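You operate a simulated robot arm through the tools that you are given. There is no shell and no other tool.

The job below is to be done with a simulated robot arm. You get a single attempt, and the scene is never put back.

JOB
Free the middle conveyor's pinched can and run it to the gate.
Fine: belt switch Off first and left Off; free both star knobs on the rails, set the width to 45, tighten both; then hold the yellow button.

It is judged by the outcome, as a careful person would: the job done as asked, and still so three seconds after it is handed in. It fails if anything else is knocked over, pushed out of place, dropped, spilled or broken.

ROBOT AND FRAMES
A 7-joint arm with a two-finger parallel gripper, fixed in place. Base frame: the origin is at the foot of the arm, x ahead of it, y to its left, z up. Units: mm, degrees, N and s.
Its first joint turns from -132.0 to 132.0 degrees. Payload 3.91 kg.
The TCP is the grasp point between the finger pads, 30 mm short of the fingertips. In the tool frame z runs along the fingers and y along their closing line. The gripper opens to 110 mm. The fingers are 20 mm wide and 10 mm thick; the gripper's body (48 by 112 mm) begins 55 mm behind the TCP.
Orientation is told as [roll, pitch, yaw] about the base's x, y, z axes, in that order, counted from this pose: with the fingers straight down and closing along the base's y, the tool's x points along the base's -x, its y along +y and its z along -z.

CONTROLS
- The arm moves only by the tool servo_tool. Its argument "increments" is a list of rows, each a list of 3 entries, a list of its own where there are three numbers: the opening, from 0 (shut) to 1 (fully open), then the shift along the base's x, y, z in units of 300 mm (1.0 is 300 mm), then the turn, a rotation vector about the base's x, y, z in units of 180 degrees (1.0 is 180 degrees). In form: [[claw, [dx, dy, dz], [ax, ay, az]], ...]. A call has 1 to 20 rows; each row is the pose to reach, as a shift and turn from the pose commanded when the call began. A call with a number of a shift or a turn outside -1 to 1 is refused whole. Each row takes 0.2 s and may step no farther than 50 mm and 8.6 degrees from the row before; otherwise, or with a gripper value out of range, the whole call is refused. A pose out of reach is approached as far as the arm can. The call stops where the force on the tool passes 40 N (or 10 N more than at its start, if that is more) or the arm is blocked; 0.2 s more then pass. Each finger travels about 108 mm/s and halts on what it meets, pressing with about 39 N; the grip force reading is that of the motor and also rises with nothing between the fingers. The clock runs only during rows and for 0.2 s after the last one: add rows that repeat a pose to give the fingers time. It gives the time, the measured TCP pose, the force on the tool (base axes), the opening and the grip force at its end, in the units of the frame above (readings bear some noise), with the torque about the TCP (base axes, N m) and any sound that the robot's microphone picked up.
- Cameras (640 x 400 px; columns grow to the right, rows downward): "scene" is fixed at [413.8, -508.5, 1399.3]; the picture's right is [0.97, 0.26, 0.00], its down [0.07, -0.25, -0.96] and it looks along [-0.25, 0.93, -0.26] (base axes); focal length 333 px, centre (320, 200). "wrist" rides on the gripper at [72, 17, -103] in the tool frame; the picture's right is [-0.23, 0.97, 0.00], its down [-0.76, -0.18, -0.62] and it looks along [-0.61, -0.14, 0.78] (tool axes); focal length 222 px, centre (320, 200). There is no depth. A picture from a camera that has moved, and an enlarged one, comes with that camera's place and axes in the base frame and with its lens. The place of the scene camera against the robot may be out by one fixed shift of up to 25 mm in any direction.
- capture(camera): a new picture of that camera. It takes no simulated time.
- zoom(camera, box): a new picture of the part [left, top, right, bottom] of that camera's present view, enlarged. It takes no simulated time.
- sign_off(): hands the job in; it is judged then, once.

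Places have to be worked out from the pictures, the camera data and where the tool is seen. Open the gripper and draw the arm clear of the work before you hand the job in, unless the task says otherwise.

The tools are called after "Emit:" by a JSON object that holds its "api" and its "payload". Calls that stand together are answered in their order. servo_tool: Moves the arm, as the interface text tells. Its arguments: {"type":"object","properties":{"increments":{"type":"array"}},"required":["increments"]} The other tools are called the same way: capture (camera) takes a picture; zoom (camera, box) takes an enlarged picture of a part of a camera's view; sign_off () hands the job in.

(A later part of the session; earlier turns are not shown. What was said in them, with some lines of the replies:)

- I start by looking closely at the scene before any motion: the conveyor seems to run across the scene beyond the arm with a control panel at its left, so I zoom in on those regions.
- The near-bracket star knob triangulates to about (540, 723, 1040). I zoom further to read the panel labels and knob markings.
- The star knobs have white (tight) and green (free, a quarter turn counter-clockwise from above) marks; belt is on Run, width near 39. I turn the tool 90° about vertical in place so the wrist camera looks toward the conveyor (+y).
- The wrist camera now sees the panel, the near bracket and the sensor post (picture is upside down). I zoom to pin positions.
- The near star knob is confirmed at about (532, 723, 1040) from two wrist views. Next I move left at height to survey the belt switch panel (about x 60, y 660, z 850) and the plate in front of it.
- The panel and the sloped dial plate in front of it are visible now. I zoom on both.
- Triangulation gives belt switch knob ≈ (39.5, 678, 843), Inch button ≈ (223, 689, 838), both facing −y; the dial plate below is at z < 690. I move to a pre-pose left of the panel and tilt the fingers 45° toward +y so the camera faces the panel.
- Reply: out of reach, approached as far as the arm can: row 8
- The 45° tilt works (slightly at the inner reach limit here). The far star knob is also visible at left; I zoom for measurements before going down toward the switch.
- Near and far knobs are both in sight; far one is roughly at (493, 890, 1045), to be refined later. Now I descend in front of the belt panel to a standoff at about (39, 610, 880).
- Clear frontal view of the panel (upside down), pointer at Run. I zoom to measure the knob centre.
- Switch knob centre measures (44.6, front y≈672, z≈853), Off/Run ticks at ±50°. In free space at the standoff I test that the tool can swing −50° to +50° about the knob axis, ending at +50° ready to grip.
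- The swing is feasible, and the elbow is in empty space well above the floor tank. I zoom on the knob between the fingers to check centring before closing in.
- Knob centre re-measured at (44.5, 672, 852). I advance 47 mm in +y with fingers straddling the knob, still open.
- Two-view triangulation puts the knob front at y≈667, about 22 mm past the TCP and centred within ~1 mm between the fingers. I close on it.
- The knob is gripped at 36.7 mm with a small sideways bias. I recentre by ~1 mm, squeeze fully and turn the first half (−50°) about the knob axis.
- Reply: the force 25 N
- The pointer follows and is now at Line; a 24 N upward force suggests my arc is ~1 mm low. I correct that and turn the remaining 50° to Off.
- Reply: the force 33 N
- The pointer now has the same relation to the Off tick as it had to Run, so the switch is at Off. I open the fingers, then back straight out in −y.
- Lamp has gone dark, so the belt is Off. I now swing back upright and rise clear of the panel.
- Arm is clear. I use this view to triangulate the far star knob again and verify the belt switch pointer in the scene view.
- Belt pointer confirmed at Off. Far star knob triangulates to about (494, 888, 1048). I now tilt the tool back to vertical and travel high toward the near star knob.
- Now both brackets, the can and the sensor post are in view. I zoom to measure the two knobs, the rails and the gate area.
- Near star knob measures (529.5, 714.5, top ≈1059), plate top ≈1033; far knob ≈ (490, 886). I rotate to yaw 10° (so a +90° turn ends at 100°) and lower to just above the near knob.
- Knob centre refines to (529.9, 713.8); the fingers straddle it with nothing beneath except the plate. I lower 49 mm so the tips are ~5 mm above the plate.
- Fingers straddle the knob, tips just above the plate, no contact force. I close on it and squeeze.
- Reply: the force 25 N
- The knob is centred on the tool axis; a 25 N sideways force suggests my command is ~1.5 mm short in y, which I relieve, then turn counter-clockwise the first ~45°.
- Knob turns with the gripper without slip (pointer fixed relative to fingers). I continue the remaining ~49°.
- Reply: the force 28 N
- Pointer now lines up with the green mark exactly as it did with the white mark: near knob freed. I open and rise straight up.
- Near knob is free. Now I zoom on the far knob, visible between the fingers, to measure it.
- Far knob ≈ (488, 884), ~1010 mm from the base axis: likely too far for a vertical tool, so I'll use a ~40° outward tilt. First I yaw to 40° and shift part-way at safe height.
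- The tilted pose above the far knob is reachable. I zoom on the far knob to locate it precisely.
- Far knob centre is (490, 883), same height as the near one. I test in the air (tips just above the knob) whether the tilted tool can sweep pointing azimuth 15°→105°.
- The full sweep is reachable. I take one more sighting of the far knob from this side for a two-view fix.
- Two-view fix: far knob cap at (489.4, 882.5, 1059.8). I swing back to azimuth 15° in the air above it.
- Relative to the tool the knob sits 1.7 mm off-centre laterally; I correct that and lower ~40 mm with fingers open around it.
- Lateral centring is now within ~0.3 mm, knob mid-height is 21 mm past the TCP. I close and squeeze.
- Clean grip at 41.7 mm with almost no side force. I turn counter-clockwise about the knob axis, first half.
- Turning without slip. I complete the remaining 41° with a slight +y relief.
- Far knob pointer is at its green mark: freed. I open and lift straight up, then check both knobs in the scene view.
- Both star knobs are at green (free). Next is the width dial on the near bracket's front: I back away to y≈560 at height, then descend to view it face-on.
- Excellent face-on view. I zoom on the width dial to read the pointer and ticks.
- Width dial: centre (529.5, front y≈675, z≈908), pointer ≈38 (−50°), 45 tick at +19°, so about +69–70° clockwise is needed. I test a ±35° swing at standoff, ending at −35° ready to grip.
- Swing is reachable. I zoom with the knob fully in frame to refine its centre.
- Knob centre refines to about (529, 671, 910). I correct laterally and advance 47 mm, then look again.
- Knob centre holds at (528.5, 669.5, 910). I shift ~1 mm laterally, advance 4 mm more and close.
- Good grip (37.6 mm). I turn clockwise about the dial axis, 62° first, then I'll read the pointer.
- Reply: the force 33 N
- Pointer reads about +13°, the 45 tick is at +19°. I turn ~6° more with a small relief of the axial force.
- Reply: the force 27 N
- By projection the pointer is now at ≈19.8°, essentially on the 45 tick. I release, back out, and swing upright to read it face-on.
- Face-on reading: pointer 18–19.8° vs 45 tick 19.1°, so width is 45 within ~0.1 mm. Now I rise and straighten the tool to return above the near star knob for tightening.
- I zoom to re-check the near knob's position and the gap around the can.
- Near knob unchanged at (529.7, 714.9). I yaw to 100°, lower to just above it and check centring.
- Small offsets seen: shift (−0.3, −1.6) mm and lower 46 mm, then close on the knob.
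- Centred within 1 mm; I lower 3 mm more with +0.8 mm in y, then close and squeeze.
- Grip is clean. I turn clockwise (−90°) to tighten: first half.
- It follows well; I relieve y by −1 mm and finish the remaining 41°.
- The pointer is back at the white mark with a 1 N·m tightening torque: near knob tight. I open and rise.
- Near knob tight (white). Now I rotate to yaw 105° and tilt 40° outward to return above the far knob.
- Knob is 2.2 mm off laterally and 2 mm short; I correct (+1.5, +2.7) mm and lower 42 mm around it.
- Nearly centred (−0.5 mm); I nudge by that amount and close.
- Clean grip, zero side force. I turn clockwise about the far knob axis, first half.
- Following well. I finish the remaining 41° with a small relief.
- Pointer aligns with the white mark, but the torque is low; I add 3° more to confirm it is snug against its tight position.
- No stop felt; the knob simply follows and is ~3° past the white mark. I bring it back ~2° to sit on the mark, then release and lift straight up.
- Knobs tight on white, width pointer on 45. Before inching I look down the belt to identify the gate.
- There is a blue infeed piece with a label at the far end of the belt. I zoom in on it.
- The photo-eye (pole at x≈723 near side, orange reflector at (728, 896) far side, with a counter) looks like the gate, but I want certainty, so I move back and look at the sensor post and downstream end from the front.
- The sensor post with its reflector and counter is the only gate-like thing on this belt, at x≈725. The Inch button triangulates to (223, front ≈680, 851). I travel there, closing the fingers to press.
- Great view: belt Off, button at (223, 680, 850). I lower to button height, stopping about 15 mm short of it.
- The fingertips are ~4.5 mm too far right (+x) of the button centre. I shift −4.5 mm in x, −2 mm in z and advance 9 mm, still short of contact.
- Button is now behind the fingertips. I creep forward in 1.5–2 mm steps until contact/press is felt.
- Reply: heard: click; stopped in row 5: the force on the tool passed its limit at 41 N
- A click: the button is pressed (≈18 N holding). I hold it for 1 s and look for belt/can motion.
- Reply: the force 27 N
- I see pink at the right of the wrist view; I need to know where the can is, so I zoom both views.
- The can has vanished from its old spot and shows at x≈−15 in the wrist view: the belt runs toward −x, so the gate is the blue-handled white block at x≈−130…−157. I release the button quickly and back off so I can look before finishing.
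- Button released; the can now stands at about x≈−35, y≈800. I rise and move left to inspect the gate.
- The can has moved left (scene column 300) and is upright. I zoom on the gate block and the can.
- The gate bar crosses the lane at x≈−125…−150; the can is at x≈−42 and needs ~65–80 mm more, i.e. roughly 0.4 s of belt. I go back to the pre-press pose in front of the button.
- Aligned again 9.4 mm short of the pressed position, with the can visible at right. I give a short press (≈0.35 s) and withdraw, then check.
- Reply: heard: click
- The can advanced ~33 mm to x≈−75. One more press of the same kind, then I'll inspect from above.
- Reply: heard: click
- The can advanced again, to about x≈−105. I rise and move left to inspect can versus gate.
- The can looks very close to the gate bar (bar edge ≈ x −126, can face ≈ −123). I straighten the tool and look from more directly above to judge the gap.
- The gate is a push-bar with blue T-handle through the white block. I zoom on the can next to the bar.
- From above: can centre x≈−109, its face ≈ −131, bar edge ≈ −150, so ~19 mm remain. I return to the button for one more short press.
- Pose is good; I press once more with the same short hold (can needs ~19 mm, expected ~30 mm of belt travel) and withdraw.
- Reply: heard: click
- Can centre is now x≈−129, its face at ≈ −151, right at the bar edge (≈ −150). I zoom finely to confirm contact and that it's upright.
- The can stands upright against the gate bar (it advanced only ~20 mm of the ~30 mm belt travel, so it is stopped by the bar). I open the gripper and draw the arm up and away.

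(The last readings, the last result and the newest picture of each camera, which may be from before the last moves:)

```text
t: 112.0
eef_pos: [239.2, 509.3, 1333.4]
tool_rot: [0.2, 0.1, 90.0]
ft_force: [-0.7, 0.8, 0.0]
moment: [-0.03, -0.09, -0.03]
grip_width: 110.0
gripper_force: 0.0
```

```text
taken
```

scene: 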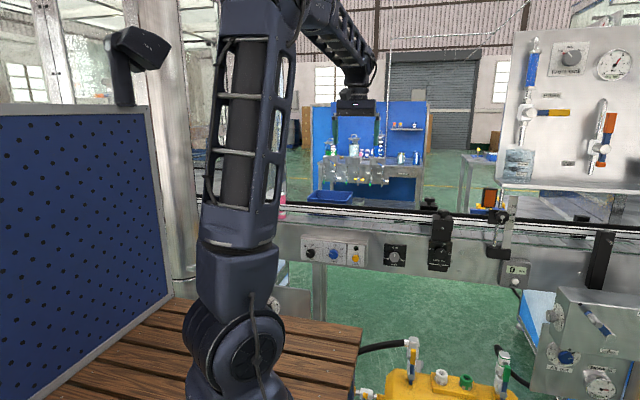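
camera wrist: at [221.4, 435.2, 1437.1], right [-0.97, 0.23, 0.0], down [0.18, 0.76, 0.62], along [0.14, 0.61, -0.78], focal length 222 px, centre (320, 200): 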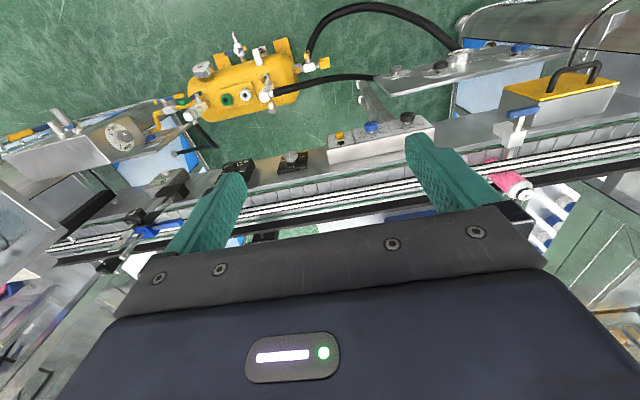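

Arm is clear and the gripper open. I make a last check of the switch, knobs, width dial and the can before handing in.

Emit:
{"api": "zoom", "payload": {"camera": "scene", "box": [295, 230, 375, 280]}}

Emit:
{"api": "zoom", "payload": {"camera": "scene", "box": [400, 185, 496, 285]}}

Emit:
{"api": "zoom", "payload": {"camera": "wrist", "box": [460, 90, 588, 210]}}

```text
8.00 times, centred on (335, 255) of scene
camera zoom: at [413.8, -508.5, 1399.3], right [0.97, 0.26, 0.0], down [0.07, -0.25, -0.96], along [-0.25, 0.93, -0.26], focal length 2666 px, centre (200, -240)
```

zoom: 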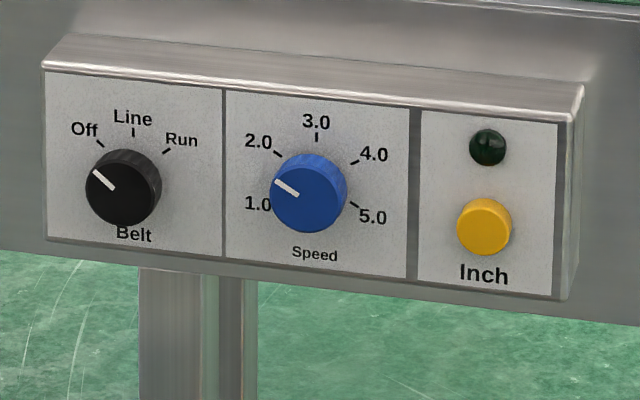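

```text
4.00 times, centred on (448, 235) of scene
camera zoom: at [413.8, -508.5, 1399.3], right [0.97, 0.26, 0.0], down [0.07, -0.25, -0.96], along [-0.25, 0.93, -0.26], focal length 1333 px, centre (-192, 60)
```

zoom: 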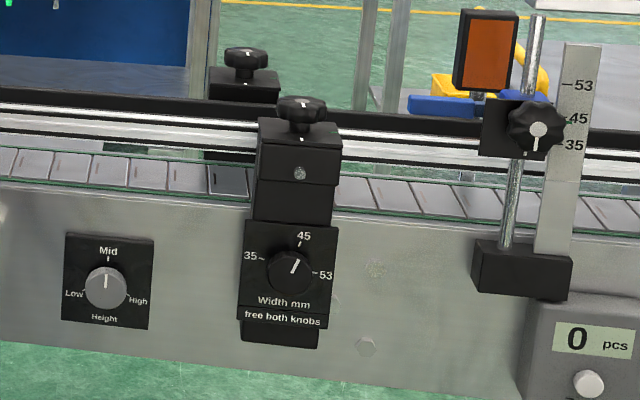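

```text
3.33 times, centred on (524, 150) of wrist
camera zoom: at [221.4, 435.2, 1437.1], right [-0.97, 0.23, 0.0], down [0.18, 0.76, 0.62], along [0.14, 0.61, -0.78], focal length 740 px, centre (-360, 367)
```

zoom: 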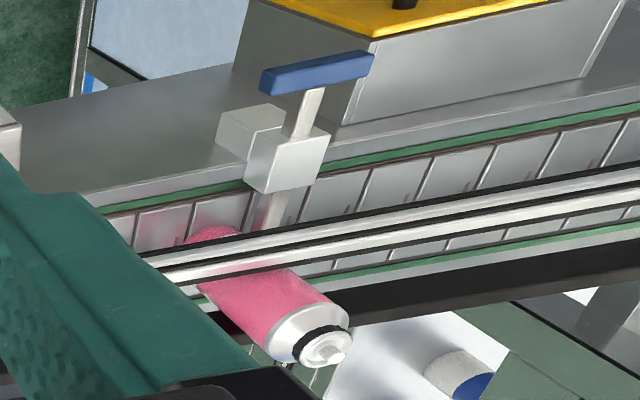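

Belt Off, both star knobs on white (tight), width on 45, speed and height untouched, can upright against the gate bar, arm clear with gripper open. I hand the job in.

Emit:
{"api": "sign_off", "payload": {}}

```text
The job is handed in.
```

The can is free and standing upright against the gate. I handed the job in with the arm drawn clear and the gripper open. No verdict has come back yet.

- **Belt switch:** turned from Run to Off before anything else and left there; the green lamp went dark.
- **Star knobs:** I freed both rail knobs a quarter turn to their green marks. After setting the width I tightened both back to their white marks. The far knob showed no firm stop when tightened, so I left it sitting on its mark.
- **Width:** the dial's pointer is on 45. It was near 38 when the can was pinched.
- **Yellow button:** I used four separate presses, because the belt ran left, opposite to what I expected, so I stopped to find the gate. It is the white block with the blue T-handle at the left end. On the last press the can moved about 20 mm where earlier presses had moved it about 30 mm, so I take it to be resting on the gate bar.

The speed and height dials and the sensor post were not touched, and I saw nothing else moved.
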